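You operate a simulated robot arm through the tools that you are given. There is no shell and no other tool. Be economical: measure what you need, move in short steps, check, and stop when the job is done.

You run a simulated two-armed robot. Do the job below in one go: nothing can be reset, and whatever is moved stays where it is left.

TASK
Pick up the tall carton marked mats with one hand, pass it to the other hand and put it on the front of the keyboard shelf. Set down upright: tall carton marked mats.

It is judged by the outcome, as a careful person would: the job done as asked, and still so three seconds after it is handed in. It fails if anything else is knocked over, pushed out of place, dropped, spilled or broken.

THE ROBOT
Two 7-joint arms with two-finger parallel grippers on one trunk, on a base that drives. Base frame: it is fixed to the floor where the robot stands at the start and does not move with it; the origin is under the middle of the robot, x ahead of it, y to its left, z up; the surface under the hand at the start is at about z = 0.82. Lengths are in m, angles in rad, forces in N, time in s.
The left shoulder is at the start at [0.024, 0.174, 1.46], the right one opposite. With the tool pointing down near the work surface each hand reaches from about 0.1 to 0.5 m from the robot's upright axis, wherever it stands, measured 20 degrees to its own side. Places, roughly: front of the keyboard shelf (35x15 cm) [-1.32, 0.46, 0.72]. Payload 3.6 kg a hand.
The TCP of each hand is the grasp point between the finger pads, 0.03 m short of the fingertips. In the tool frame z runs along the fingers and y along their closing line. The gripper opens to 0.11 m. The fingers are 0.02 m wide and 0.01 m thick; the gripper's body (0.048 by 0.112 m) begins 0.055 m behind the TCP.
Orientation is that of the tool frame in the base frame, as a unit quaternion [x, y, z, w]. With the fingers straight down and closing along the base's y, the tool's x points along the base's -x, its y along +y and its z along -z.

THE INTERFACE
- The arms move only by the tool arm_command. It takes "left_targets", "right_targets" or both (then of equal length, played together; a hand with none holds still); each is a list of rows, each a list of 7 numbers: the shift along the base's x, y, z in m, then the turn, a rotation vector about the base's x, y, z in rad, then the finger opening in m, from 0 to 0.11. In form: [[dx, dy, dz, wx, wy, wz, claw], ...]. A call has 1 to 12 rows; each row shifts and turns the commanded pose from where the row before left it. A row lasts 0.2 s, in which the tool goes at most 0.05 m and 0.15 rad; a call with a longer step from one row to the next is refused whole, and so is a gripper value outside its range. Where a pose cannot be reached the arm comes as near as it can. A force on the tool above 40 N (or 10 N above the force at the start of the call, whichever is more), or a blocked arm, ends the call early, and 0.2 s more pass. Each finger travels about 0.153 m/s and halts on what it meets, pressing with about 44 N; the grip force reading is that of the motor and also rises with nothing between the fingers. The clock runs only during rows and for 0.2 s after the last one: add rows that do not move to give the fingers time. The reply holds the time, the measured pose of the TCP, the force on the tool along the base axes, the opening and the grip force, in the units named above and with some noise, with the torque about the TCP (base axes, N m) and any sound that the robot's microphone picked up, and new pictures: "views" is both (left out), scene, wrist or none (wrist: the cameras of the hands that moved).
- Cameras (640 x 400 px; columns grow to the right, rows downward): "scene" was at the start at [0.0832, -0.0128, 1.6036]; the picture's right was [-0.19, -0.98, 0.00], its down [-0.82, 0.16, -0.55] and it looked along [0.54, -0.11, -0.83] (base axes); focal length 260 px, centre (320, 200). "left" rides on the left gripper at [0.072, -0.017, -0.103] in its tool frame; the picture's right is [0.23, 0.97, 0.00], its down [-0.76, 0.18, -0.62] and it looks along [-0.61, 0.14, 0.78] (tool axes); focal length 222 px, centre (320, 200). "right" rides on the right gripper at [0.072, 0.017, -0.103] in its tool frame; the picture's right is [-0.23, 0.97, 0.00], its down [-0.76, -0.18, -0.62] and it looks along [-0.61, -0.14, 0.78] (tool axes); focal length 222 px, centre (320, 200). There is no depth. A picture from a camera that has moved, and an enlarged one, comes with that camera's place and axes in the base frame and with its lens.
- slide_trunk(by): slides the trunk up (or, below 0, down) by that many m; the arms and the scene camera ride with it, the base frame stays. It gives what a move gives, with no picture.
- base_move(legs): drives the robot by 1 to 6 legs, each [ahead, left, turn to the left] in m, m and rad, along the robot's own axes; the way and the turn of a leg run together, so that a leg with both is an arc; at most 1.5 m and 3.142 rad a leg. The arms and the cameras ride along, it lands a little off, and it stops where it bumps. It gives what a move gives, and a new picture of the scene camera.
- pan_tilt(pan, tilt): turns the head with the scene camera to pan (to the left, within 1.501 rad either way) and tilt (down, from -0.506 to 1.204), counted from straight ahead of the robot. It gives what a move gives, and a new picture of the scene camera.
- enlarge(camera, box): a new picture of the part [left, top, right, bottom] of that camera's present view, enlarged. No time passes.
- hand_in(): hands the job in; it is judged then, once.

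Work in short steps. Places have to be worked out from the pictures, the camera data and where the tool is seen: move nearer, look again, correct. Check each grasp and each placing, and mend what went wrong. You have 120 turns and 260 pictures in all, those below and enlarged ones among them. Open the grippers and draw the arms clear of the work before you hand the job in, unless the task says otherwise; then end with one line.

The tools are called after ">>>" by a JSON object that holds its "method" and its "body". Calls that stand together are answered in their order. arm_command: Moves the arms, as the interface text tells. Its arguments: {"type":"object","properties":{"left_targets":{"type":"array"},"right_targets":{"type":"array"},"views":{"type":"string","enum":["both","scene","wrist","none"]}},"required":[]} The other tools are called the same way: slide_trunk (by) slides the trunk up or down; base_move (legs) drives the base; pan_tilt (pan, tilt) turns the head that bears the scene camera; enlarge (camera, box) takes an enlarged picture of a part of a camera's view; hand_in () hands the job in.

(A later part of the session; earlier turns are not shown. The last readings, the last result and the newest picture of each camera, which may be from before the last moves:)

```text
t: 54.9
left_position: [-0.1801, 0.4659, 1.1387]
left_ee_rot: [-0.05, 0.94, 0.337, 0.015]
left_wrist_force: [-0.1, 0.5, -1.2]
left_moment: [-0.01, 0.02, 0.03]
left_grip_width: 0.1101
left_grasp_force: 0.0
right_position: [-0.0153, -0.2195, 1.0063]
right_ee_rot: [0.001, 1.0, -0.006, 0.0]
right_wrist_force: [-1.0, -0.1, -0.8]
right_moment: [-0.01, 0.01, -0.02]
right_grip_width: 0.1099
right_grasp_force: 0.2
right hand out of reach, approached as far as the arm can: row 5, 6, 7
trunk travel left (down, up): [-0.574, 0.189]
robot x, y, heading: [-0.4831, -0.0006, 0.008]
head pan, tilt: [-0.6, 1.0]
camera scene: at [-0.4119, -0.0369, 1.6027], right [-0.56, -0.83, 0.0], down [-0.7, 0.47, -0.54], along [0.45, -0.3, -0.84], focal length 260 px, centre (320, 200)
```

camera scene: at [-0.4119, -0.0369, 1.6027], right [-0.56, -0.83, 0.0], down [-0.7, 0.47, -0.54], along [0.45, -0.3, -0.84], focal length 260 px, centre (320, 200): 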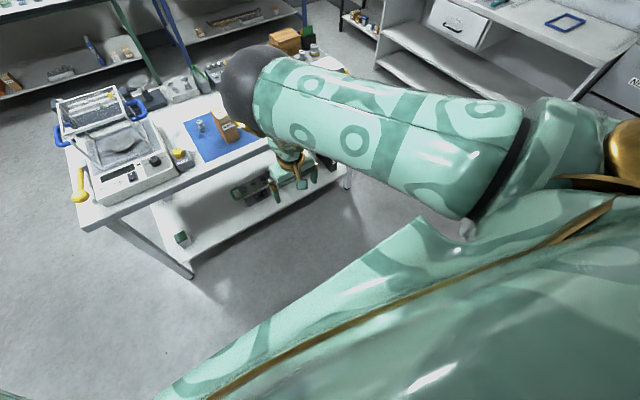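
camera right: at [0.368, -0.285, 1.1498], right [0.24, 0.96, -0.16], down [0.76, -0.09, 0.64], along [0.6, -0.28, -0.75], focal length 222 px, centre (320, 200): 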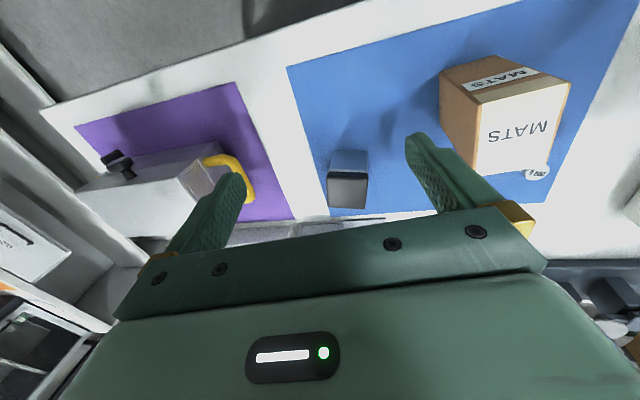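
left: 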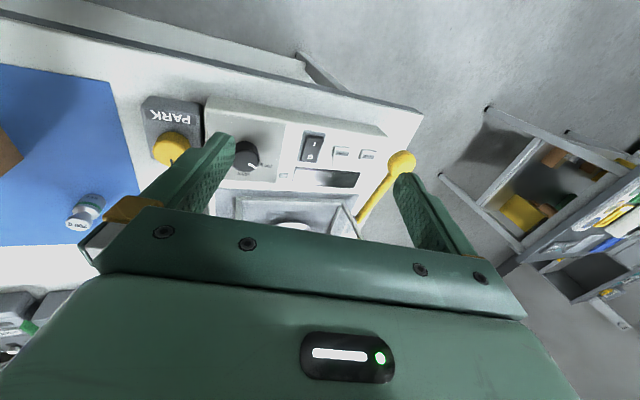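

The working pose is reachable here (relative (0.468,-0.22)). I raise the trunk 5 cm for clearance and drive in so the hand ends roughly over the carton.

>>> {"method": "slide_trunk", "body": {"by": 0.06}}

>>> {"method": "base_move", "body": {"legs": [[0.48, 0.03, 0]]}}

>>> {"method": "pan_tilt", "body": {"pan": -0.1, "tilt": 0.95}}

>>> {"method": "arm_command", "body": {"right_targets": [[0, 0, 0, 0, 0, 0, 0.11]], "views": "wrist"}}

```text
t: 55.8
left_position: [-0.1901, 0.5221, 1.236]
left_ee_rot: [-0.065, 0.91, 0.41, 0.01]
left_wrist_force: [-0.7, 0.4, 0.1]
left_moment: [0.02, 0.01, -0.02]
left_grip_width: 0.1099
left_grasp_force: 0.0
right_position: [-0.015, -0.2178, 1.0649]
right_ee_rot: [0.001, 1.0, -0.007, 0.0]
right_wrist_force: [-0.6, -0.2, 0.7]
right_moment: [-0.01, 0.01, 0.04]
right_grip_width: 0.1101
right_grasp_force: 0.0
trunk travel left (down, up): [-0.631, 0.132]
robot x, y, heading: [-0.4856, -0.0005, 0.012]
head pan, tilt: [-0.6, 1.0]
stopped: the arm was blocked; the commanded pose is now the measured one
```

```text
t: 58.6
left_position: [0.2856, 0.5584, 1.2338]
left_ee_rot: [-0.064, 0.91, 0.409, 0.01]
left_wrist_force: [-0.5, 0.4, 0.2]
left_moment: [0.01, 0.03, 0.0]
left_grip_width: 0.1096
left_grasp_force: 0.0
right_position: [0.4612, -0.1832, 1.0651]
right_ee_rot: [0.001, 1.0, -0.007, 0.001]
right_wrist_force: [-0.3, -0.3, 0.1]
right_moment: [0.02, -0.02, -0.01]
right_grip_width: 0.1099
right_grasp_force: 0.1
trunk travel left (down, up): [-0.631, 0.132]
robot x, y, heading: [-0.0101, 0.0373, 0.015]
head pan, tilt: [-0.6, 1.0]
camera scene: at [0.0608, -0.0014, 1.6601], right [-0.56, -0.83, 0.0], down [-0.7, 0.47, -0.54], along [0.45, -0.3, -0.84], focal length 260 px, centre (320, 200)
```

scene: 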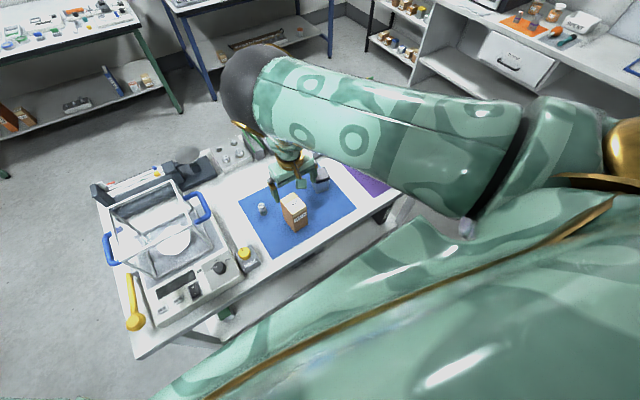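

```text
t: 59.5
left_position: [0.2843, 0.5588, 1.2336]
left_ee_rot: [-0.063, 0.91, 0.41, 0.01]
left_wrist_force: [0.3, 0.6, -0.3]
left_moment: [0.03, -0.05, 0.03]
left_grip_width: 0.11
left_grasp_force: 0.1
right_position: [0.4612, -0.1836, 1.0645]
right_ee_rot: [0.001, 1.0, -0.007, 0.0]
right_wrist_force: [-0.1, 0.3, 1.0]
right_moment: [0.03, -0.03, 0.0]
right_grip_width: 0.1097
right_grasp_force: 0.0
trunk travel left (down, up): [-0.631, 0.132]
robot x, y, heading: [-0.0084, 0.0362, 0.008]
head pan, tilt: [-0.099, 0.949]
camera scene: at [0.0749, 0.0308, 1.6637], right [-0.09, -1.0, 0.0], down [-0.81, 0.07, -0.58], along [0.58, -0.05, -0.81], focal length 260 px, centre (320, 200)
```

scene: 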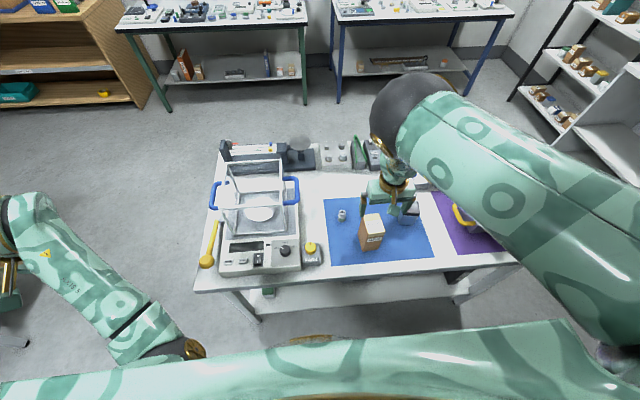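

```text
t: 60.0
left_position: [0.2855, 0.5572, 1.2338]
left_ee_rot: [-0.064, 0.91, 0.41, 0.011]
left_wrist_force: [0.9, 0.1, 0.0]
left_moment: [0.03, -0.04, 0.02]
left_grip_width: 0.11
left_grasp_force: 0.1
right_position: [0.4616, -0.1833, 1.0635]
right_ee_rot: [0.0, 1.0, -0.007, 0.001]
right_wrist_force: [0.7, -0.4, 0.6]
right_moment: [-0.02, 0.03, 0.02]
right_grip_width: 0.11
right_grasp_force: 0.1
trunk travel left (down, up): [-0.631, 0.132]
robot x, y, heading: [-0.0125, 0.0362, 0.009]
head pan, tilt: [-0.099, 0.949]
camera right: at [0.3883, -0.1646, 1.1678], right [0.23, 0.97, -0.01], down [0.76, -0.17, 0.63], along [0.61, -0.15, -0.78], focal length 222 px, centre (320, 200)
```

right: 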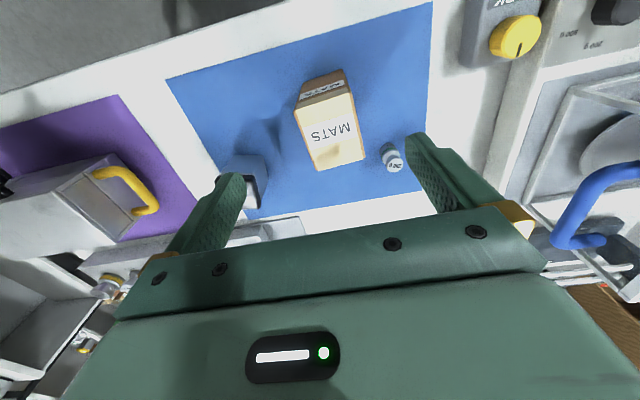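

>>> {"method": "enlarge", "body": {"camera": "right", "box": [260, 50, 420, 190]}}

```text
2.86 times, centred on (340, 120) of right
camera zoom: at [0.3883, -0.1646, 1.1678], right [0.23, 0.97, -0.01], down [0.76, -0.17, 0.63], along [0.61, -0.15, -0.78], focal length 635 px, centre (263, 429)
```

zoom: 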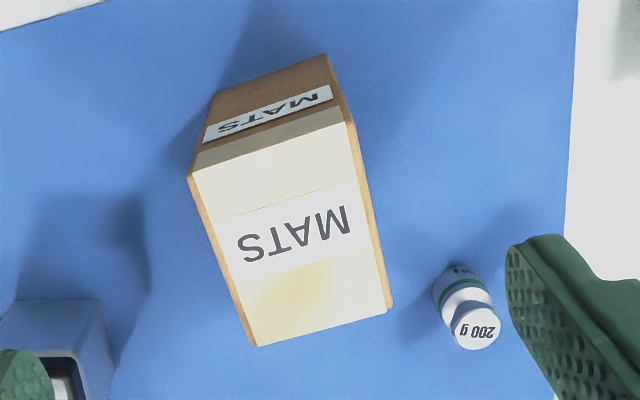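

Refined carton centre ≈(0.484,-0.178), yaw ≈0.055. I align in x, y, yaw while descending partly (tips still above the top).

>>> {"method": "arm_command", "body": {"right_targets": [[0.004, 0.001, -0.015, 0, 0, 0.014, 0.11], [0.004, 0.001, -0.015, 0, 0, 0.014, 0.11], [0.005, 0.001, -0.015, 0, 0, 0.014, 0.11], [0.005, 0.001, -0.01, 0, 0, 0.013, 0.11], [0.005, 0.001, 0, 0, 0, 0, 0.11], [0, 0, 0, 0, 0, 0, 0.11]], "views": "both"}}

```text
t: 61.4
left_position: [0.2856, 0.5577, 1.2336]
left_ee_rot: [-0.063, 0.91, 0.41, 0.011]
left_wrist_force: [-0.1, -0.3, -0.5]
left_moment: [0.0, -0.03, 0.03]
left_grip_width: 0.1098
left_grasp_force: 0.1
right_position: [0.4835, -0.1791, 1.0091]
right_ee_rot: [-0.027, 1.0, -0.007, 0.001]
right_wrist_force: [0.8, 0.4, 0.8]
right_moment: [0.02, -0.02, 0.02]
right_grip_width: 0.1101
right_grasp_force: 0.1
trunk travel left (down, up): [-0.631, 0.132]
robot x, y, heading: [-0.0111, 0.0373, 0.013]
head pan, tilt: [-0.099, 0.949]
camera scene: at [0.0754, 0.0309, 1.6637], right [-0.09, -1.0, 0.0], down [-0.81, 0.07, -0.58], along [0.58, -0.05, -0.81], focal length 260 px, centre (320, 200)
camera right: at [0.4104, -0.1638, 1.1133], right [0.17, 0.98, -0.01], down [0.77, -0.13, 0.63], along [0.62, -0.12, -0.78], focal length 222 px, centre (320, 200)
```

scene: 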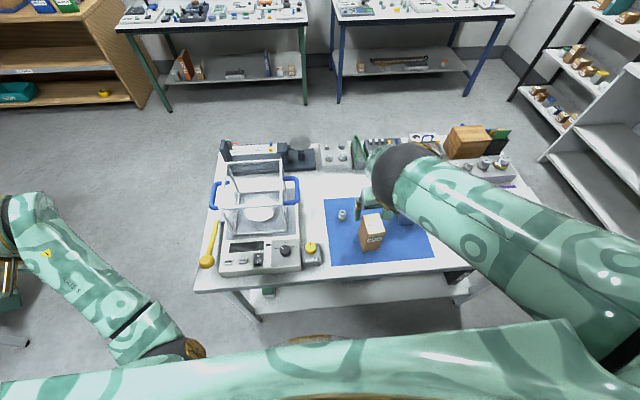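
right: 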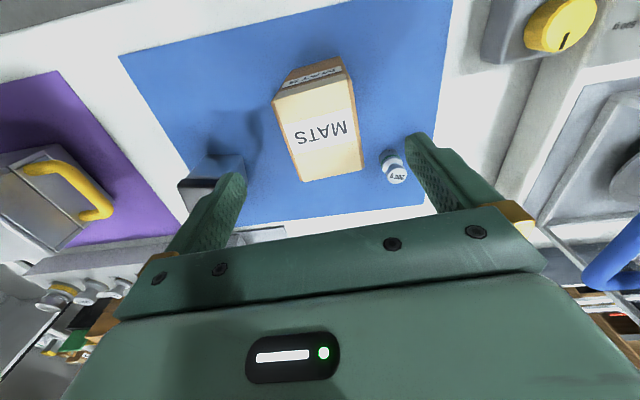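

Aligned. Descend to TCP z≈0.918 (25 mm below the carton top).

>>> {"method": "arm_command", "body": {"right_targets": [[0, 0, -0.02, 0, 0, 0, 0.11], [0, 0, -0.02, 0, 0, 0, 0.11], [0, 0, -0.02, 0, 0, 0, 0.11], [0, 0, -0.02, 0, 0, 0, 0.11], [0, 0, -0.011, 0, 0, 0, 0.11], [0, 0, 0, 0, 0, 0, 0.11]], "views": "both"}}

```text
t: 62.8
left_position: [0.2852, 0.5578, 1.2349]
left_ee_rot: [-0.064, 0.909, 0.411, 0.011]
left_wrist_force: [0.0, 1.0, 0.3]
left_moment: [-0.03, 0.02, 0.05]
left_grip_width: 0.1099
left_grasp_force: 0.0
right_position: [0.483, -0.1793, 0.9488]
right_ee_rot: [-0.027, 1.0, -0.007, 0.001]
right_wrist_force: [-0.4, -0.9, -0.2]
right_moment: [0.02, 0.01, 0.0]
right_grip_width: 0.1099
right_grasp_force: 0.1
right hand out of reach, approached as far as the arm can: row 4, 5
trunk travel left (down, up): [-0.631, 0.132]
robot x, y, heading: [-0.0063, 0.0351, 0.012]
head pan, tilt: [-0.099, 0.949]
camera scene: at [0.0753, 0.0304, 1.6637], right [-0.09, -1.0, 0.0], down [-0.81, 0.07, -0.58], along [0.58, -0.05, -0.81], focal length 260 px, centre (320, 200)
camera right: at [0.4095, -0.165, 1.052], right [0.18, 0.98, -0.01], down [0.77, -0.13, 0.63], along [0.61, -0.12, -0.78], focal length 222 px, centre (320, 200)
```

scene: 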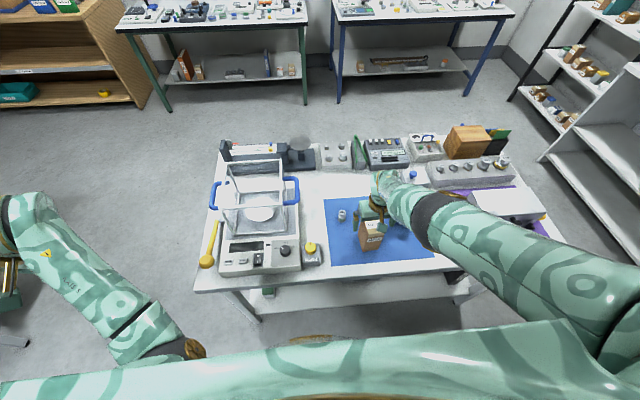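
right: 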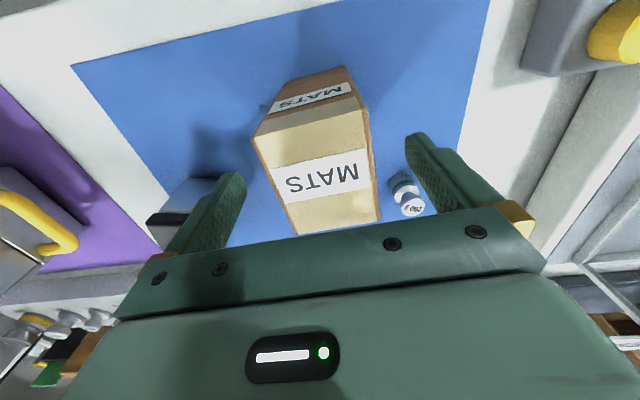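

Arm reached its lower limit; I use the trunk for the remaining 31 mm.

>>> {"method": "slide_trunk", "body": {"by": -0.031}}

>>> {"method": "arm_command", "body": {"right_targets": [[0, 0, 0, 0, 0, 0, 0.11]], "views": "both"}}

```text
t: 63.5
left_position: [0.273, 0.5942, 1.2315]
left_ee_rot: [-0.08, 0.888, 0.453, 0.005]
left_wrist_force: [0.4, -0.5, 0.0]
left_moment: [0.01, -0.01, -0.01]
left_grip_width: 0.1101
left_grasp_force: 0.0
right_position: [0.484, -0.1787, 0.9178]
right_ee_rot: [-0.027, 1.0, -0.006, 0.002]
right_wrist_force: [0.4, -0.9, 0.2]
right_moment: [0.03, 0.04, 0.01]
right_grip_width: 0.1101
right_grasp_force: 0.0
trunk travel left (down, up): [-0.6, 0.163]
robot x, y, heading: [-0.0089, 0.0347, 0.009]
head pan, tilt: [-0.099, 0.949]
```

```text
t: 63.9
left_position: [0.2743, 0.5934, 1.2313]
left_ee_rot: [-0.082, 0.888, 0.451, 0.006]
left_wrist_force: [0.1, -0.1, 0.4]
left_moment: [0.02, 0.01, -0.01]
left_grip_width: 0.1101
left_grasp_force: 0.0
right_position: [0.4831, -0.1795, 0.9179]
right_ee_rot: [-0.027, 1.0, -0.006, 0.001]
right_wrist_force: [0.2, -0.3, 0.2]
right_moment: [0.03, -0.03, -0.02]
right_grip_width: 0.1099
right_grasp_force: 0.0
trunk travel left (down, up): [-0.6, 0.163]
robot x, y, heading: [-0.0091, 0.0352, 0.011]
head pan, tilt: [-0.099, 0.949]
camera scene: at [0.0769, 0.031, 1.6326], right [-0.09, -1.0, 0.0], down [-0.81, 0.07, -0.58], along [0.58, -0.05, -0.81], focal length 260 px, centre (320, 200)
camera right: at [0.41, -0.164, 1.0211], right [0.17, 0.98, -0.01], down [0.77, -0.13, 0.63], along [0.62, -0.12, -0.78], focal length 222 px, centre (320, 200)
```

scene: 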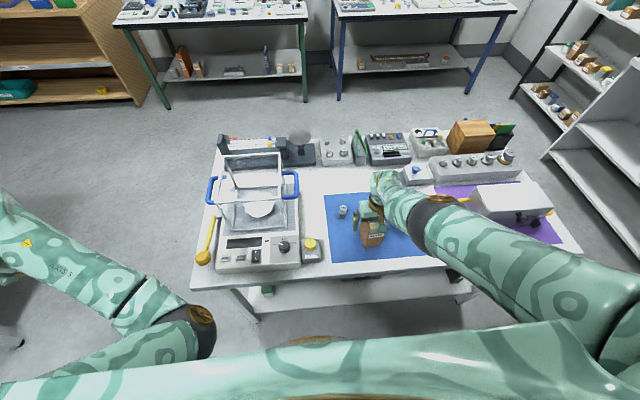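
right: 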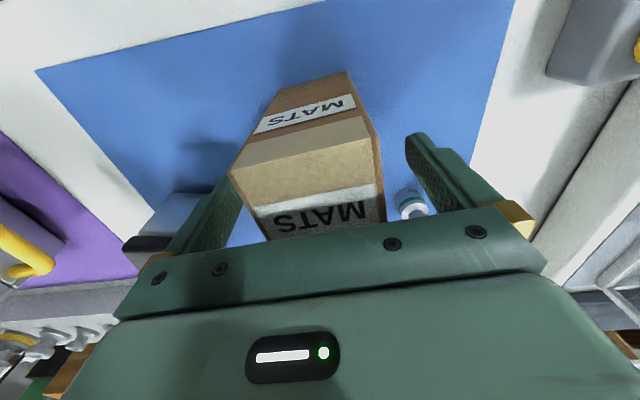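

Fingers straddle the carton. Closing.

>>> {"method": "arm_command", "body": {"right_targets": [[0, 0, 0, 0, 0, 0, 0.08], [0, 0, 0, 0, 0, 0, 0.06], [0, 0, 0, 0, 0, 0, 0.045], [0, 0, 0, 0, 0, 0, 0.045]], "views": "wrist"}}

```text
t: 64.9
left_position: [0.2758, 0.5927, 1.2305]
left_ee_rot: [-0.082, 0.889, 0.449, 0.008]
left_wrist_force: [-0.5, -0.8, -0.1]
left_moment: [-0.04, 0.02, -0.01]
left_grip_width: 0.1101
left_grasp_force: 0.1
right_position: [0.4844, -0.1785, 0.9178]
right_ee_rot: [-0.027, 1.0, -0.007, 0.001]
right_wrist_force: [0.3, 1.2, 2.2]
right_moment: [0.17, 0.01, -0.05]
right_grip_width: 0.0577
right_grasp_force: 44.2
trunk travel left (down, up): [-0.6, 0.163]
robot x, y, heading: [-0.0083, 0.0384, 0.009]
head pan, tilt: [-0.099, 0.949]
camera right: at [0.41, -0.164, 1.0213], right [0.17, 0.98, -0.01], down [0.77, -0.13, 0.63], along [0.62, -0.12, -0.78], focal length 222 px, centre (320, 200)
```

right: 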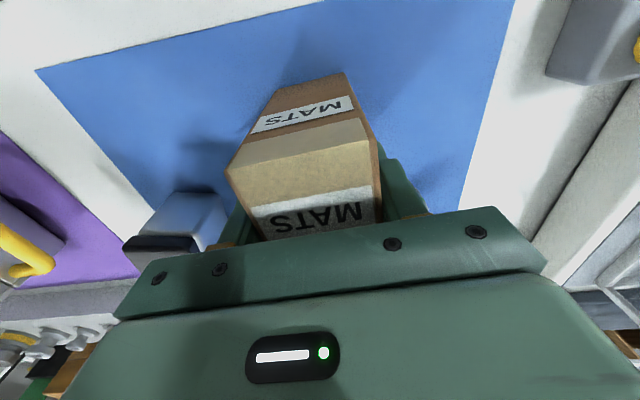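

Gripped at 57.7 mm. Lift straight up.

>>> {"method": "arm_command", "body": {"right_targets": [[0, 0, 0.02, 0, 0, 0, 0.045], [0, 0, 0.025, 0, 0, 0, 0.045], [0, 0, 0.025, 0, 0, 0, 0.045], [0, 0, 0.025, 0, 0, 0, 0.045], [0, 0, 0, 0, 0, 0, 0.045]], "views": "both"}}

```text
t: 66.1
left_position: [0.2757, 0.5925, 1.2303]
left_ee_rot: [-0.082, 0.889, 0.45, 0.008]
left_wrist_force: [1.0, -0.6, -0.5]
left_moment: [0.02, 0.0, 0.0]
left_grip_width: 0.1098
left_grasp_force: 0.0
right_position: [0.4846, -0.1773, 1.0123]
right_ee_rot: [-0.028, 1.0, -0.008, 0.001]
right_wrist_force: [0.3, 1.1, -2.0]
right_moment: [0.02, 0.0, 0.0]
right_grip_width: 0.0575
right_grasp_force: 44.0
trunk travel left (down, up): [-0.6, 0.163]
robot x, y, heading: [-0.0066, 0.034, 0.009]
head pan, tilt: [-0.099, 0.949]
camera scene: at [0.0773, 0.0303, 1.6326], right [-0.09, -1.0, 0.0], down [-0.81, 0.07, -0.58], along [0.58, -0.05, -0.81], focal length 260 px, centre (320, 200)
camera right: at [0.4095, -0.1634, 1.1168], right [0.17, 0.98, -0.01], down [0.77, -0.13, 0.63], along [0.62, -0.12, -0.78], focal length 222 px, centre (320, 200)
```

scene: 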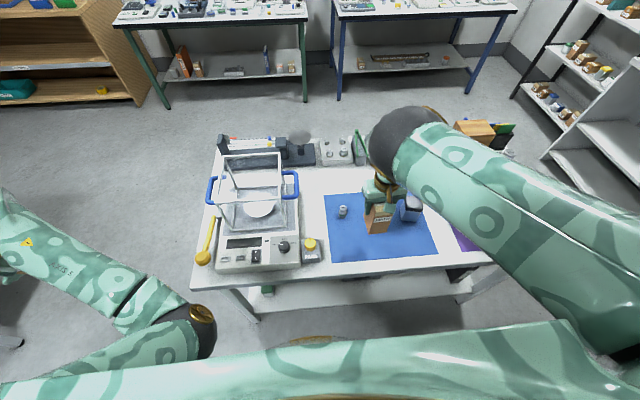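
right: 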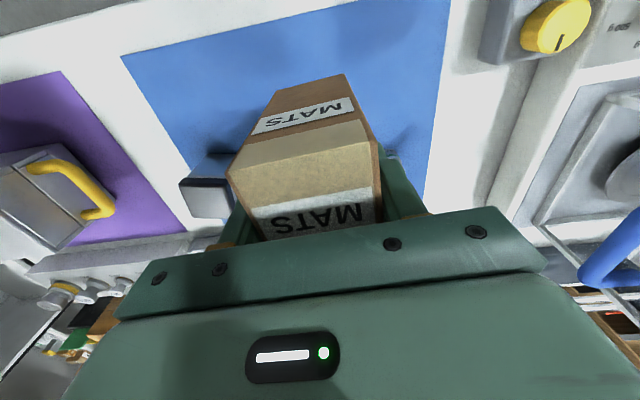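

Carton lifted cleanly (bottom ≈0.915). Back away from the table.

>>> {"method": "base_move", "body": {"legs": [[-0.5, 0, 0]]}}

```text
t: 69.1
left_position: [-0.231, 0.5872, 1.2319]
left_ee_rot: [-0.085, 0.889, 0.45, 0.006]
left_wrist_force: [0.2, -0.1, -0.8]
left_moment: [-0.01, -0.01, -0.01]
left_grip_width: 0.11
left_grasp_force: 0.0
right_position: [-0.0203, -0.1819, 1.0135]
right_ee_rot: [-0.03, 1.0, -0.006, 0.002]
right_wrist_force: [-1.0, -0.4, -0.7]
right_moment: [-0.03, -0.02, 0.01]
right_grip_width: 0.0578
right_grasp_force: 44.1
trunk travel left (down, up): [-0.6, 0.163]
robot x, y, heading: [-0.5128, 0.031, 0.02]
head pan, tilt: [-0.099, 0.949]
camera scene: at [-0.4269, 0.0243, 1.6326], right [-0.08, -1.0, 0.0], down [-0.81, 0.07, -0.58], along [0.58, -0.05, -0.81], focal length 260 px, centre (320, 200)
```

scene: 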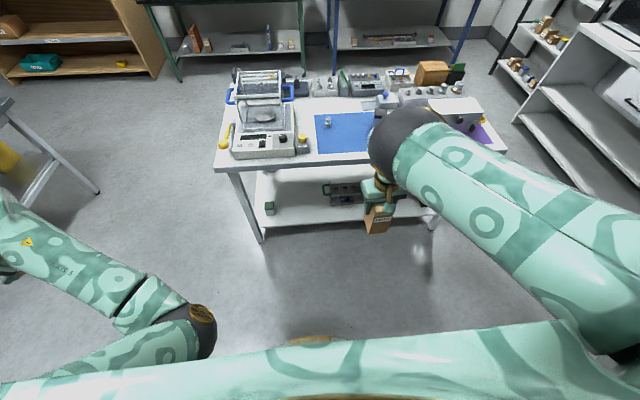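

Now the left arm, whose fingers presently point left-down: I re-pose it the same way—outward, back, down, fingers turned to straight down.

>>> {"method": "arm_command", "body": {"left_targets": [[-0.011, 0.015, -0.015, -0.0775, 0, 0, 0.11], [-0.011, 0.015, -0.02, -0.0775, 0, 0, 0.11], [-0.011, 0.015, -0.028, -0.0775, 0, 0, 0.11], [-0.011, 0.015, -0.028, -0.0775, 0, 0, 0.11], [-0.011, 0.01, -0.028, -0.0775, 0, 0, 0.11], [-0.011, 0.01, -0.028, -0.0775, 0, 0, 0.11], [-0.011, 0.01, -0.028, -0.0775, 0, 0, 0.11], [-0.011, 0, -0.028, -0.0775, 0, 0, 0.11], [-0.011, 0, -0.028, -0.0775, 0, 0, 0.11], [-0.011, 0, -0.028, -0.0775, 0, 0, 0.11], [-0.011, 0, -0.028, -0.0775, 0, 0, 0.11], [-0.011, 0, -0.02, -0.0775, 0, 0, 0.11]], "views": "scene"}}

```text
t: 71.7
left_position: [-0.3633, 0.6782, 0.9232]
left_ee_rot: [-0.079, 0.996, 0.003, -0.032]
left_wrist_force: [-0.2, 0.0, -0.5]
left_moment: [0.04, 0.0, 0.02]
left_grip_width: 0.1098
left_grasp_force: 0.1
right_position: [-0.018, -0.1819, 1.0147]
right_ee_rot: [-0.029, 1.0, -0.007, 0.001]
right_wrist_force: [0.2, 0.0, -0.7]
right_moment: [-0.02, -0.06, -0.01]
right_grip_width: 0.0576
right_grasp_force: 44.0
trunk travel left (down, up): [-0.6, 0.163]
robot x, y, heading: [-0.5088, 0.0293, 0.018]
head pan, tilt: [-0.099, 0.949]
camera scene: at [-0.4274, 0.0256, 1.6327], right [-0.08, -1.0, 0.0], down [-0.81, 0.07, -0.58], along [0.58, -0.05, -0.81], focal length 260 px, centre (320, 200)
```

scene: 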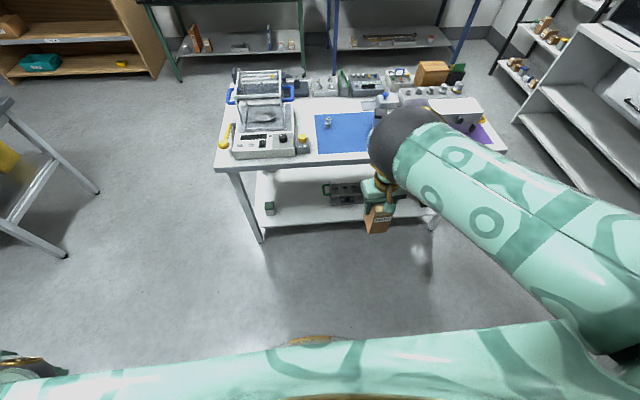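

Now pitching the left fingers up toward forward while moving forward.

>>> {"method": "arm_command", "body": {"left_targets": [[0.02, 0, 0, 0, -0.113, 0, 0.11], [0.02, 0, 0, 0, -0.113, 0, 0.11], [0.02, 0, 0, 0, -0.113, 0, 0.11], [0.02, 0, 0, 0, -0.113, 0, 0.11], [0.02, 0, 0, 0, -0.113, 0, 0.11], [0.02, 0, 0, 0, -0.113, 0, 0.11], [0.02, 0, 0, 0, -0.113, 0, 0.11], [0.02, 0, 0, 0, -0.113, 0, 0.11], [0.01, 0, 0, 0, -0.113, 0, 0.11], [0.01, 0, 0, 0, -0.113, 0, 0.11], [0, 0, 0, 0, 0, 0, 0.11]], "views": "none"}}

>>> {"method": "arm_command", "body": {"left_targets": [[0, 0, 0, 0, 0, -0.1, 0.11], [0, 0, 0, 0, 0, -0.1, 0.11], [0, 0, 0, 0, 0, -0.1, 0.11], [0, -0.02, 0, 0, 0, -0.1, 0.11], [0, -0.02, 0, 0, 0, -0.1, 0.11], [0, -0.02, 0, 0, 0, -0.1, 0.11], [0, 0, 0, 0, 0, -0.06, 0.11], [0, 0, 0, 0, 0, 0, 0.11]], "views": "scene"}}

```text
t: 74.1
left_position: [-0.1875, 0.6525, 0.9491]
left_ee_rot: [-0.069, 0.859, -0.04, 0.506]
left_wrist_force: [0.6, 0.2, -0.4]
left_moment: [0.0, -0.03, 0.0]
left_grip_width: 0.1097
left_grasp_force: 0.0
left hand out of reach, approached as far as the arm can: row 8, 9, 10
right_position: [-0.019, -0.1828, 1.0134]
right_ee_rot: [-0.031, 1.0, -0.007, 0.001]
right_wrist_force: [0.1, 0.4, -0.2]
right_moment: [-0.02, 0.03, 0.01]
right_grip_width: 0.0576
right_grasp_force: 44.2
trunk travel left (down, up): [-0.6, 0.163]
robot x, y, heading: [-0.511, 0.0304, 0.019]
head pan, tilt: [-0.099, 0.949]
```

```text
t: 75.9
left_position: [-0.2047, 0.5644, 0.9679]
left_ee_rot: [0.214, 0.835, -0.202, 0.465]
left_wrist_force: [0.2, -0.8, -0.6]
left_moment: [0.0, 0.03, -0.01]
left_grip_width: 0.11
left_grasp_force: 0.1
left hand out of reach, approached as far as the arm can: row 1, 2, 3
right_position: [-0.02, -0.1829, 1.0134]
right_ee_rot: [-0.03, 1.0, -0.007, 0.001]
right_wrist_force: [0.8, 0.2, -0.2]
right_moment: [0.02, 0.03, -0.01]
right_grip_width: 0.0575
right_grasp_force: 44.2
trunk travel left (down, up): [-0.6, 0.163]
robot x, y, heading: [-0.5135, 0.0321, 0.024]
head pan, tilt: [-0.099, 0.949]
camera scene: at [-0.427, 0.024, 1.6326], right [-0.08, -1.0, 0.0], down [-0.81, 0.07, -0.58], along [0.58, -0.05, -0.81], focal length 260 px, centre (320, 200)
```

scene: 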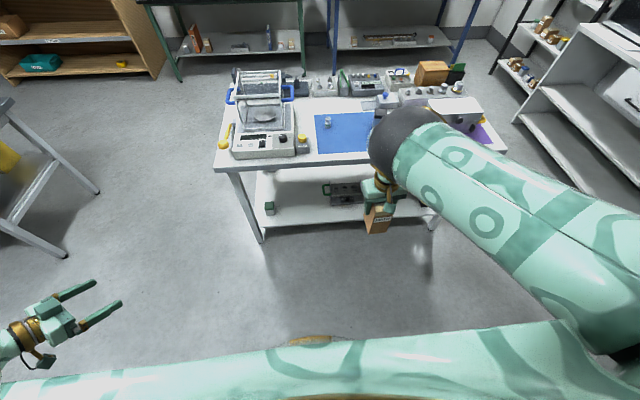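

Left hand now points forward-right (yaw ≈ -0.66, pitch ≈ -29°, small roll). I yaw the right hand/carton by -0.66 and bring it slightly nearer and more central, and fix the left's roll.

>>> {"method": "arm_command", "body": {"right_targets": [[-0.008, 0.008, -0.005, 0, 0, -0.0825, 0.045], [-0.008, 0.008, -0.005, 0, 0, -0.0825, 0.045], [-0.008, 0.008, -0.005, 0, 0, -0.0825, 0.045], [-0.008, 0.008, -0.005, 0, 0, -0.0825, 0.045], [-0.008, 0.008, 0, 0, 0, -0.0825, 0.045], [-0.008, 0.008, 0, 0, 0, -0.0825, 0.045], [-0.008, 0.008, 0, 0, 0, -0.0825, 0.045], [-0.008, 0.008, 0, 0, 0, -0.0825, 0.045], [0, 0, 0, 0, 0, 0, 0.045]], "left_targets": [[0, 0, 0, 0.055, -0.043, -0.039, 0.11], [0, 0, 0, 0.055, -0.043, -0.039, 0.11], [0, 0, 0, 0, 0, 0, 0.11], [0, 0, 0, 0, 0, 0, 0.11], [0, 0, 0, 0, 0, 0, 0.11], [0, 0, 0, 0, 0, 0, 0.11], [0, 0, 0, 0, 0, 0, 0.11], [0, 0, 0, 0, 0, 0, 0.11], [0, 0, 0, 0, 0, 0, 0.11]], "views": "scene"}}

```text
t: 77.9
left_position: [-0.2049, 0.5652, 0.9683]
left_ee_rot: [0.279, 0.815, -0.164, 0.481]
left_wrist_force: [-0.2, -0.4, -1.0]
left_moment: [-0.02, 0.0, 0.0]
left_grip_width: 0.1101
left_grasp_force: 0.0
right_position: [-0.0502, -0.1671, 0.9873]
right_ee_rot: [0.297, 0.955, -0.004, -0.001]
right_wrist_force: [0.1, 0.7, -1.1]
right_moment: [-0.01, -0.06, 0.0]
right_grip_width: 0.0574
right_grasp_force: 44.0
right hand out of reach, approached as far as the arm can: row 3, 4, 5, 6, 7, 8
trunk travel left (down, up): [-0.6, 0.163]
robot x, y, heading: [-0.5109, 0.0314, 0.019]
head pan, tilt: [-0.099, 0.949]
camera scene: at [-0.4267, 0.0244, 1.6326], right [-0.08, -1.0, 0.0], down [-0.81, 0.07, -0.58], along [0.58, -0.05, -0.81], focal length 260 px, centre (320, 200)
```

scene: 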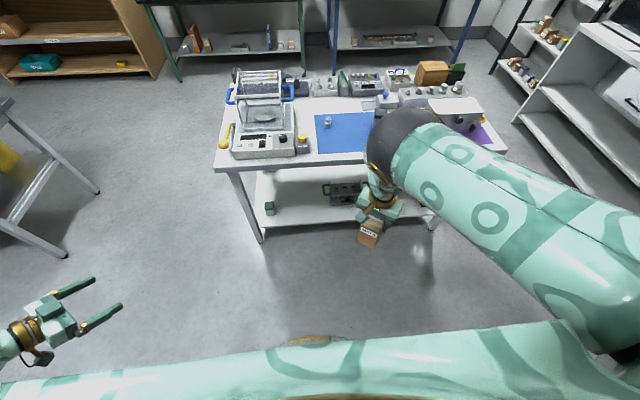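

Carton now at (-0.050,-0.167), yaw -0.60, bottom z≈0.889. I bring the left hand toward a standoff along its finger direction, trimming yaw and pitch.

>>> {"method": "arm_command", "body": {"left_targets": [[0.005, -0.03, -0.005, -0.014, -0.018, 0.018, 0.11], [0.005, -0.035, -0.005, -0.014, -0.018, 0.018, 0.11], [0.005, -0.035, -0.005, -0.014, -0.018, 0.018, 0.11], [0, -0.035, -0.005, 0, 0, 0, 0.11], [0, -0.035, -0.005, 0, 0, 0, 0.11], [0, -0.035, -0.005, 0, 0, 0, 0.11], [0, -0.035, -0.005, 0, 0, 0, 0.11], [0, -0.035, -0.004, 0, 0, 0, 0.11], [0, -0.035, 0, 0, 0, 0, 0.11], [0, -0.035, 0, 0, 0, 0, 0.11], [0, -0.035, 0, 0, 0, 0, 0.11], [0, 0, 0, 0, 0, 0, 0.11]], "views": "scene"}}

```text
t: 80.5
left_position: [-0.1572, 0.2274, 0.8398]
left_ee_rot: [0.252, 0.804, -0.162, 0.514]
left_wrist_force: [0.1, 0.1, 0.3]
left_moment: [0.03, 0.03, 0.03]
left_grip_width: 0.1101
left_grasp_force: 0.1
left hand out of reach, approached as far as the arm can: row 1, 2, 3, 4, 5, 6, 7, 8, 9, 10, 11
right_position: [-0.05, -0.1657, 0.9882]
right_ee_rot: [0.294, 0.956, -0.005, 0.0]
right_wrist_force: [0.4, -0.1, -1.4]
right_moment: [-0.01, -0.01, -0.03]
right_grip_width: 0.0577
right_grasp_force: 44.0
trunk travel left (down, up): [-0.6, 0.163]
robot x, y, heading: [-0.5117, 0.0267, 0.018]
head pan, tilt: [-0.099, 0.949]
camera scene: at [-0.4269, 0.025, 1.6326], right [-0.08, -1.0, 0.0], down [-0.81, 0.07, -0.58], along [0.58, -0.05, -0.81], focal length 260 px, centre (320, 200)
```

scene: 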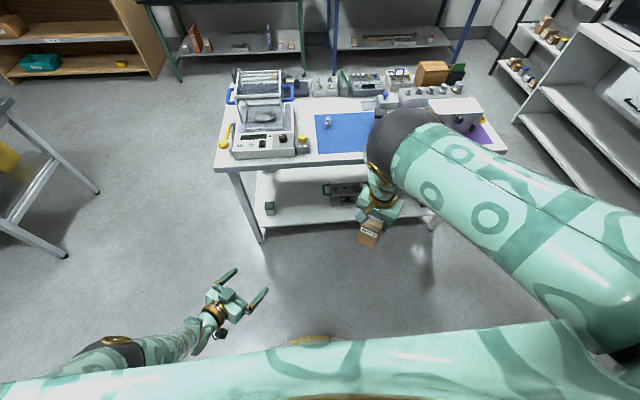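

The left hand lags low (z 0.84). I continue inward to see what height it attains near the carton (staying short of it).

>>> {"method": "arm_command", "body": {"left_targets": [[0, -0.035, 0, 0, 0, 0, 0.11], [0, -0.035, 0, 0, 0, 0, 0.11], [0, -0.035, 0, 0, 0, 0, 0.11], [0, -0.035, 0, 0, 0, 0, 0.11], [0, -0.035, 0, 0, 0, 0, 0.11], [0, 0, 0, 0, 0, 0, 0.11], [0, 0, 0, 0, 0, 0, 0.11]], "views": "scene"}}

```text
t: 81.8
left_position: [-0.1314, 0.1661, 0.8359]
left_ee_rot: [0.27, 0.816, -0.084, 0.504]
left_wrist_force: [-0.7, -1.2, 0.0]
left_moment: [0.0, 0.01, -0.02]
left_grip_width: 0.11
left_grasp_force: 0.2
left hand out of reach, approached as far as the arm can: row 4, 5
right_position: [-0.0499, -0.1659, 0.9885]
right_ee_rot: [0.295, 0.955, -0.004, -0.002]
right_wrist_force: [0.8, 0.5, -1.3]
right_moment: [0.03, 0.02, -0.01]
right_grip_width: 0.0575
right_grasp_force: 44.0
trunk travel left (down, up): [-0.6, 0.163]
robot x, y, heading: [-0.5132, 0.0332, 0.019]
head pan, tilt: [-0.099, 0.949]
stopped in row 6 (left hand): the arm was blocked; the commanded pose is now the measured one
camera scene: at [-0.4269, 0.0242, 1.6326], right [-0.08, -1.0, 0.0], down [-0.81, 0.07, -0.58], along [0.58, -0.05, -0.81], focal length 260 px, centre (320, 200)
```

scene: 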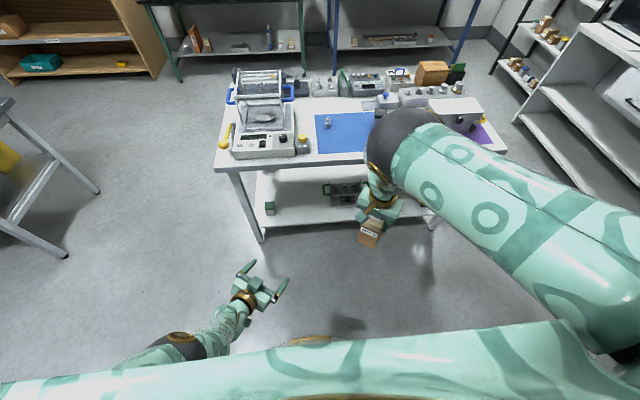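

Left jams inward; it works better in front of its own shoulder. I back it off a little (fixing roll), and bring the carton lower and toward the left with the right arm.

>>> {"method": "arm_command", "body": {"left_targets": [[-0.01, 0.03, 0, -0.04, 0.021, 0.025, 0.11], [-0.01, 0.035, 0, -0.04, 0.021, 0.025, 0.11], [-0.01, 0.035, 0, -0.04, 0.021, 0.025, 0.11], [-0.01, 0.035, 0, 0, 0, 0, 0.11], [0, 0.035, 0, 0, 0, 0, 0.11], [0, 0, 0, 0, 0, 0, 0.11]], "views": "none"}}

>>> {"method": "arm_command", "body": {"right_targets": [[-0.005, 0.02, -0.012, 0, 0, 0, 0.045], [-0.005, 0.02, -0.012, 0, 0, 0, 0.045], [-0.005, 0.02, -0.012, 0, 0, 0, 0.045], [-0.005, 0.02, -0.012, 0, 0, 0, 0.045], [-0.005, 0.02, -0.012, 0, 0, 0, 0.045], [-0.005, 0.02, -0.012, 0, 0, 0, 0.045], [-0.005, 0.02, -0.012, 0, 0, 0, 0.045], [-0.005, 0.02, 0, 0, 0, 0, 0.045], [0, 0, 0, 0, 0, 0, 0.045]], "views": "scene"}}

```text
t: 83.2
left_position: [-0.1714, 0.3307, 0.8363]
left_ee_rot: [0.204, 0.834, -0.125, 0.496]
left_wrist_force: [0.2, 0.2, 0.2]
left_moment: [0.01, 0.01, 0.01]
left_grip_width: 0.1099
left_grasp_force: 0.0
right_position: [-0.0513, -0.1664, 0.9885]
right_ee_rot: [0.295, 0.955, -0.004, 0.0]
right_wrist_force: [0.7, 0.0, -1.2]
right_moment: [0.0, 0.01, 0.02]
right_grip_width: 0.0575
right_grasp_force: 43.8
trunk travel left (down, up): [-0.6, 0.163]
robot x, y, heading: [-0.5125, 0.0257, 0.018]
head pan, tilt: [-0.099, 0.949]
```

```text
t: 85.2
left_position: [-0.1727, 0.3323, 0.8366]
left_ee_rot: [0.205, 0.835, -0.126, 0.495]
left_wrist_force: [-0.2, -0.4, -0.3]
left_moment: [-0.02, 0.02, 0.01]
left_grip_width: 0.1098
left_grasp_force: 0.1
right_position: [-0.0571, -0.1618, 0.9737]
right_ee_rot: [0.293, 0.956, -0.002, -0.001]
right_wrist_force: [0.2, 0.0, -1.4]
right_moment: [0.03, 0.03, 0.0]
right_grip_width: 0.0577
right_grasp_force: 44.4
right hand out of reach, approached as far as the arm can: row 1, 2, 3, 4, 5, 6, 7, 8
trunk travel left (down, up): [-0.6, 0.163]
robot x, y, heading: [-0.5085, 0.0304, 0.019]
head pan, tilt: [-0.099, 0.949]
camera scene: at [-0.4269, 0.0246, 1.6326], right [-0.08, -1.0, 0.0], down [-0.81, 0.07, -0.58], along [0.58, -0.05, -0.81], focal length 260 px, centre (320, 200)
```

scene: 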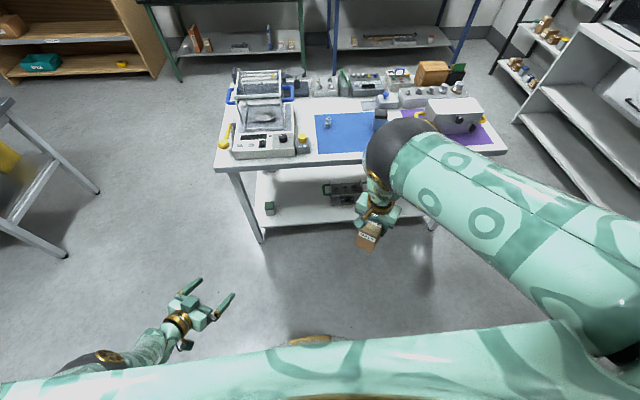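

Right is at its reach edge; workspace is nearer the body axis. I retract the right hand toward relative (0.3,-0.1), turning the carton back to yaw 0.

>>> {"method": "arm_command", "body": {"right_targets": [[-0.02, 0.0, 0, 0, 0, 0.075, 0.045], [-0.02, 0.0, 0, 0, 0, 0.075, 0.045], [-0.02, 0.005, 0, 0, 0, 0.075, 0.045], [-0.02, 0.01, 0, 0, 0, 0.075, 0.045], [-0.02, 0.015, 0, 0, 0, 0.075, 0.045], [-0.02, 0.015, 0, 0, 0, 0.075, 0.045], [-0.02, 0.02, 0, 0, 0, 0.075, 0.045], [-0.015, 0.02, 0, 0, 0, 0.075, 0.045], [0, 0, 0, 0, 0, 0, 0.045]], "views": "scene"}}

```text
t: 87.2
left_position: [-0.173, 0.3313, 0.8363]
left_ee_rot: [0.205, 0.834, -0.126, 0.497]
left_wrist_force: [-0.2, -0.4, -0.1]
left_moment: [-0.01, -0.01, 0.0]
left_grip_width: 0.1103
left_grasp_force: 0.2
right_position: [-0.1305, -0.1679, 0.8982]
right_ee_rot: [-0.001, 1.0, -0.004, -0.001]
right_wrist_force: [-0.3, 0.4, -1.7]
right_moment: [0.02, 0.02, 0.0]
right_grip_width: 0.0575
right_grasp_force: 44.8
right hand out of reach, approached as far as the arm can: row 1, 2, 3, 4, 5, 6, 7, 8
trunk travel left (down, up): [-0.6, 0.163]
robot x, y, heading: [-0.5095, 0.0275, 0.017]
head pan, tilt: [-0.099, 0.949]
camera scene: at [-0.4269, 0.0245, 1.6326], right [-0.08, -1.0, 0.0], down [-0.81, 0.07, -0.58], along [0.58, -0.05, -0.81], focal length 260 px, centre (320, 200)
```

scene: 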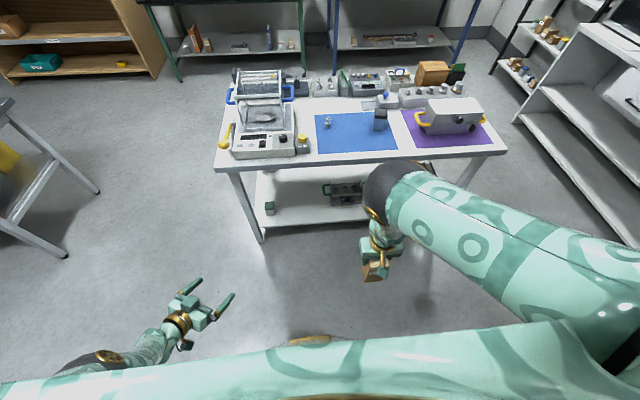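

Right can't pass y≈-0.17 (its shoulder line) with the tool down. So the left should reach inward with fingers pointing right (-y). I yaw the left hand toward -y where it is and see how that goes.

>>> {"method": "arm_command", "body": {"left_targets": [[0, 0.01, 0, 0, 0, -0.11, 0.11], [0, 0.01, 0, 0, 0, -0.11, 0.11], [0, 0.01, 0, 0, 0, -0.11, 0.11], [0, 0.01, 0, 0, 0, -0.11, 0.11], [0, 0.01, 0, 0, 0, -0.11, 0.11], [0, 0.01, 0, 0, 0, -0.11, 0.11], [0, 0, 0, 0, 0, -0.11, 0.11], [0, 0, 0, 0, 0, -0.11, 0.11], [0, 0, 0, 0, 0, -0.11, 0.11], [0, 0, 0, 0, 0, 0, 0.11]], "views": "scene"}}

```text
t: 89.4
left_position: [-0.2464, 0.3685, 0.9016]
left_ee_rot: [0.559, 0.652, -0.337, 0.386]
left_wrist_force: [-0.8, -0.7, 0.5]
left_moment: [0.02, 0.0, 0.01]
left_grip_width: 0.1101
left_grasp_force: 0.1
left hand out of reach, approached as far as the arm can: row 1, 2, 3, 4, 5, 6, 7, 8, 9
right_position: [-0.1309, -0.1676, 0.8984]
right_ee_rot: [-0.001, 1.0, -0.004, -0.001]
right_wrist_force: [0.2, 0.6, -1.1]
right_moment: [0.05, 0.01, 0.0]
right_grip_width: 0.0578
right_grasp_force: 44.3
trunk travel left (down, up): [-0.6, 0.163]
robot x, y, heading: [-0.5129, 0.0309, 0.015]
head pan, tilt: [-0.099, 0.949]
camera scene: at [-0.427, 0.0247, 1.6326], right [-0.08, -1.0, 0.0], down [-0.81, 0.07, -0.58], along [0.58, -0.05, -0.81], focal length 260 px, centre (320, 200)
```

scene: 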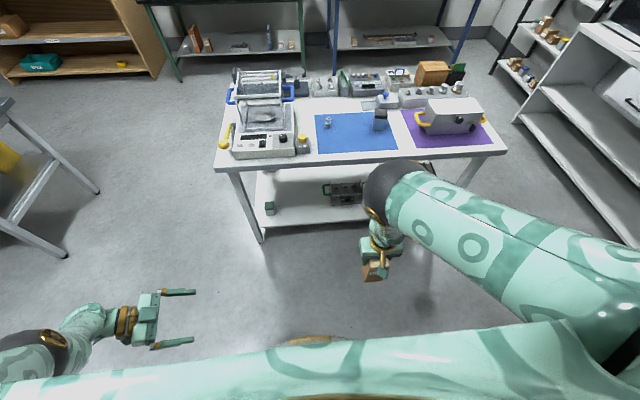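

Good: the left hand now points inward with its elbow out. Advance it toward the carton, short of contact.

>>> {"method": "arm_command", "body": {"left_targets": [[0.01, -0.025, 0, 0, 0, 0, 0.11], [0.01, -0.025, 0, 0, 0, 0, 0.11], [0.01, -0.025, 0, 0, 0, 0, 0.11], [0.01, -0.025, 0, 0, 0, 0, 0.11], [0, -0.025, 0, 0, 0, 0, 0.11], [0, -0.025, 0, 0, 0, 0, 0.11], [0, -0.025, 0, 0, 0, 0, 0.11], [0, -0.025, 0, 0, 0, 0, 0.11], [0, 0, 0, 0, 0, 0, 0.11]], "views": "scene"}}

```text
t: 91.4
left_position: [-0.189, 0.1794, 0.8694]
left_ee_rot: [0.558, 0.652, -0.338, 0.387]
left_wrist_force: [-0.7, 0.1, -0.8]
left_moment: [-0.01, 0.02, -0.04]
left_grip_width: 0.1097
left_grasp_force: 0.1
left hand out of reach, approached as far as the arm can: row 1, 2, 3, 4, 5, 6, 7, 8
right_position: [-0.1304, -0.1668, 0.8984]
right_ee_rot: [-0.001, 1.0, -0.003, 0.0]
right_wrist_force: [0.2, -1.0, -1.3]
right_moment: [0.02, 0.02, 0.03]
right_grip_width: 0.0577
right_grasp_force: 43.6
trunk travel left (down, up): [-0.6, 0.163]
robot x, y, heading: [-0.5109, 0.0296, 0.022]
head pan, tilt: [-0.099, 0.949]
camera scene: at [-0.4269, 0.025, 1.6326], right [-0.08, -1.0, 0.0], down [-0.81, 0.07, -0.58], along [0.58, -0.05, -0.81], focal length 260 px, centre (320, 200)
```

scene: 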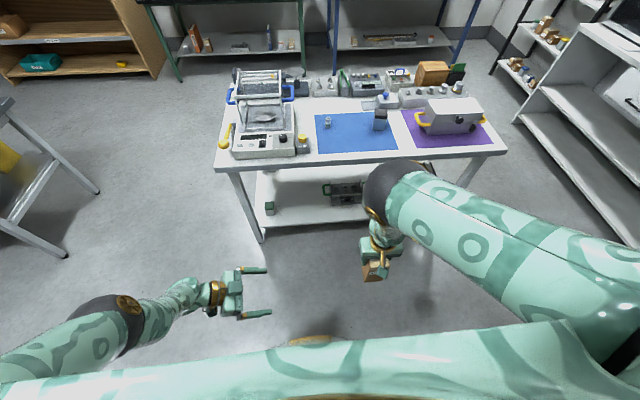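

Works well. Continue inward to y≈0.03 (fingertips still ~13 cm from the carton).

>>> {"method": "arm_command", "body": {"left_targets": [[0, -0.025, 0, 0, 0, 0, 0.11], [0, -0.025, 0, 0, 0, 0, 0.11], [0, -0.025, 0, 0, 0, 0, 0.11], [0, -0.025, 0, 0, 0, 0, 0.11], [0, -0.025, 0, 0, 0, 0, 0.11], [0, -0.025, 0, 0, 0, 0, 0.11], [0, 0, 0, 0, 0, 0, 0.11]], "views": "both"}}

```text
t: 93.0
left_position: [-0.1892, 0.0304, 0.8673]
left_ee_rot: [0.559, 0.651, -0.338, 0.386]
left_wrist_force: [-0.5, 0.2, -0.9]
left_moment: [0.04, -0.02, -0.01]
left_grip_width: 0.1101
left_grasp_force: 0.1
left hand out of reach, approached as far as the arm can: row 1
right_position: [-0.13, -0.1662, 0.8985]
right_ee_rot: [-0.001, 1.0, -0.005, 0.0]
right_wrist_force: [0.3, -0.2, -1.0]
right_moment: [-0.03, -0.01, -0.01]
right_grip_width: 0.0576
right_grasp_force: 43.7
trunk travel left (down, up): [-0.6, 0.163]
robot x, y, heading: [-0.5127, 0.0295, 0.018]
head pan, tilt: [-0.099, 0.949]
camera scene: at [-0.4264, 0.0255, 1.6326], right [-0.08, -1.0, 0.0], down [-0.81, 0.07, -0.58], along [0.58, -0.05, -0.81], focal length 260 px, centre (320, 200)
camera left: at [-0.2257, 0.153, 0.8521], right [0.95, 0.25, -0.21], down [0.16, 0.21, 0.96], along [0.29, -0.94, 0.16], focal length 222 px, centre (320, 200)
```

scene: 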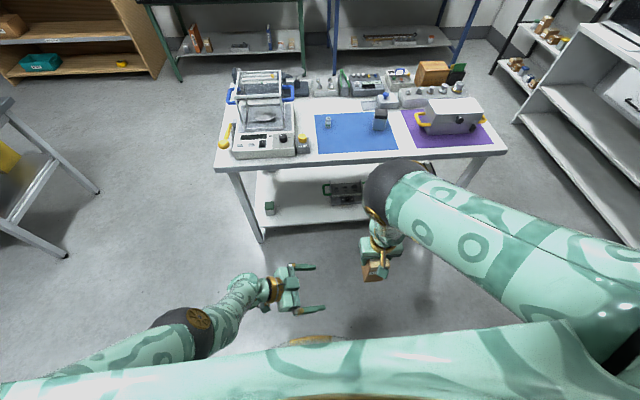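
left: 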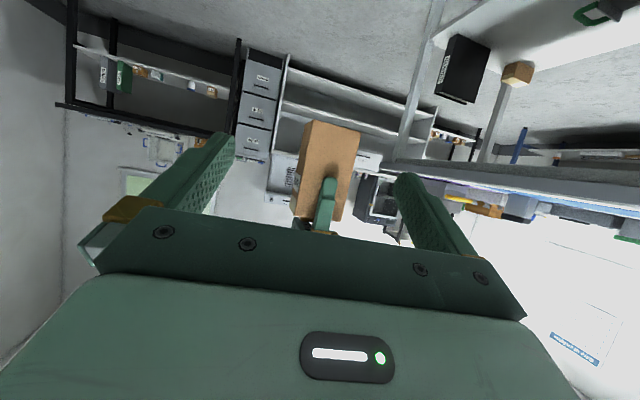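

Left tracks well. I trim its yaw by -0.148 (to exactly -90°), lift the pitch to ~18°, and align x, z with the carton's lower half at standoff.

>>> {"method": "arm_command", "body": {"left_targets": [[0.012, 0, -0.006, -0.035, -0.005, -0.03, 0.11], [0.012, 0, -0.006, -0.035, -0.005, -0.03, 0.11], [0.012, 0, -0.006, -0.035, -0.005, -0.03, 0.11], [0.012, 0, -0.006, -0.035, -0.005, -0.03, 0.11], [0.011, 0, -0.007, -0.033, -0.005, -0.028, 0.11], [0, 0, 0, 0, 0, 0, 0.11]], "views": "both"}}

```text
t: 94.4
left_position: [-0.1937, 0.0651, 0.904]
left_ee_rot: [0.574, 0.573, -0.412, 0.415]
left_wrist_force: [0.1, -0.3, 0.3]
left_moment: [-0.01, 0.03, 0.0]
left_grip_width: 0.1104
left_grasp_force: 0.1
left hand out of reach, approached as far as the arm can: row 1, 2, 3, 4, 5
right_position: [-0.1289, -0.1666, 0.8994]
right_ee_rot: [-0.001, 1.0, -0.003, 0.001]
right_wrist_force: [-1.2, -0.4, -2.0]
right_moment: [-0.01, 0.0, -0.03]
right_grip_width: 0.0577
right_grasp_force: 43.9
trunk travel left (down, up): [-0.6, 0.163]
robot x, y, heading: [-0.5142, 0.0265, 0.015]
head pan, tilt: [-0.099, 0.949]
camera scene: at [-0.4267, 0.025, 1.6326], right [-0.08, -1.0, 0.0], down [-0.81, 0.07, -0.58], along [0.58, -0.05, -0.81], focal length 260 px, centre (320, 200)
camera left: at [-0.2112, 0.1869, 0.8662], right [0.97, 0.07, -0.21], down [0.17, 0.35, 0.92], along [0.14, -0.93, 0.33], focal length 222 px, centre (320, 200)
```

scene: 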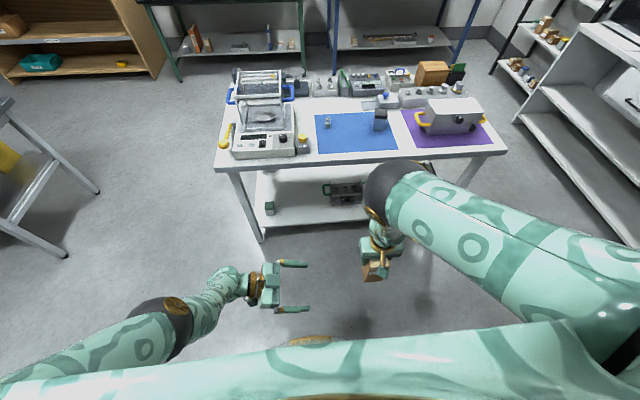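
left: 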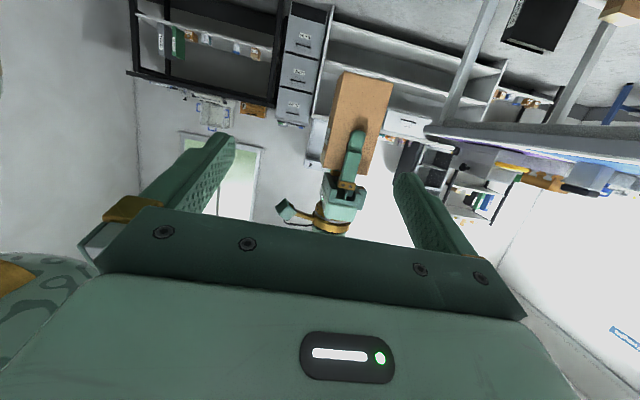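

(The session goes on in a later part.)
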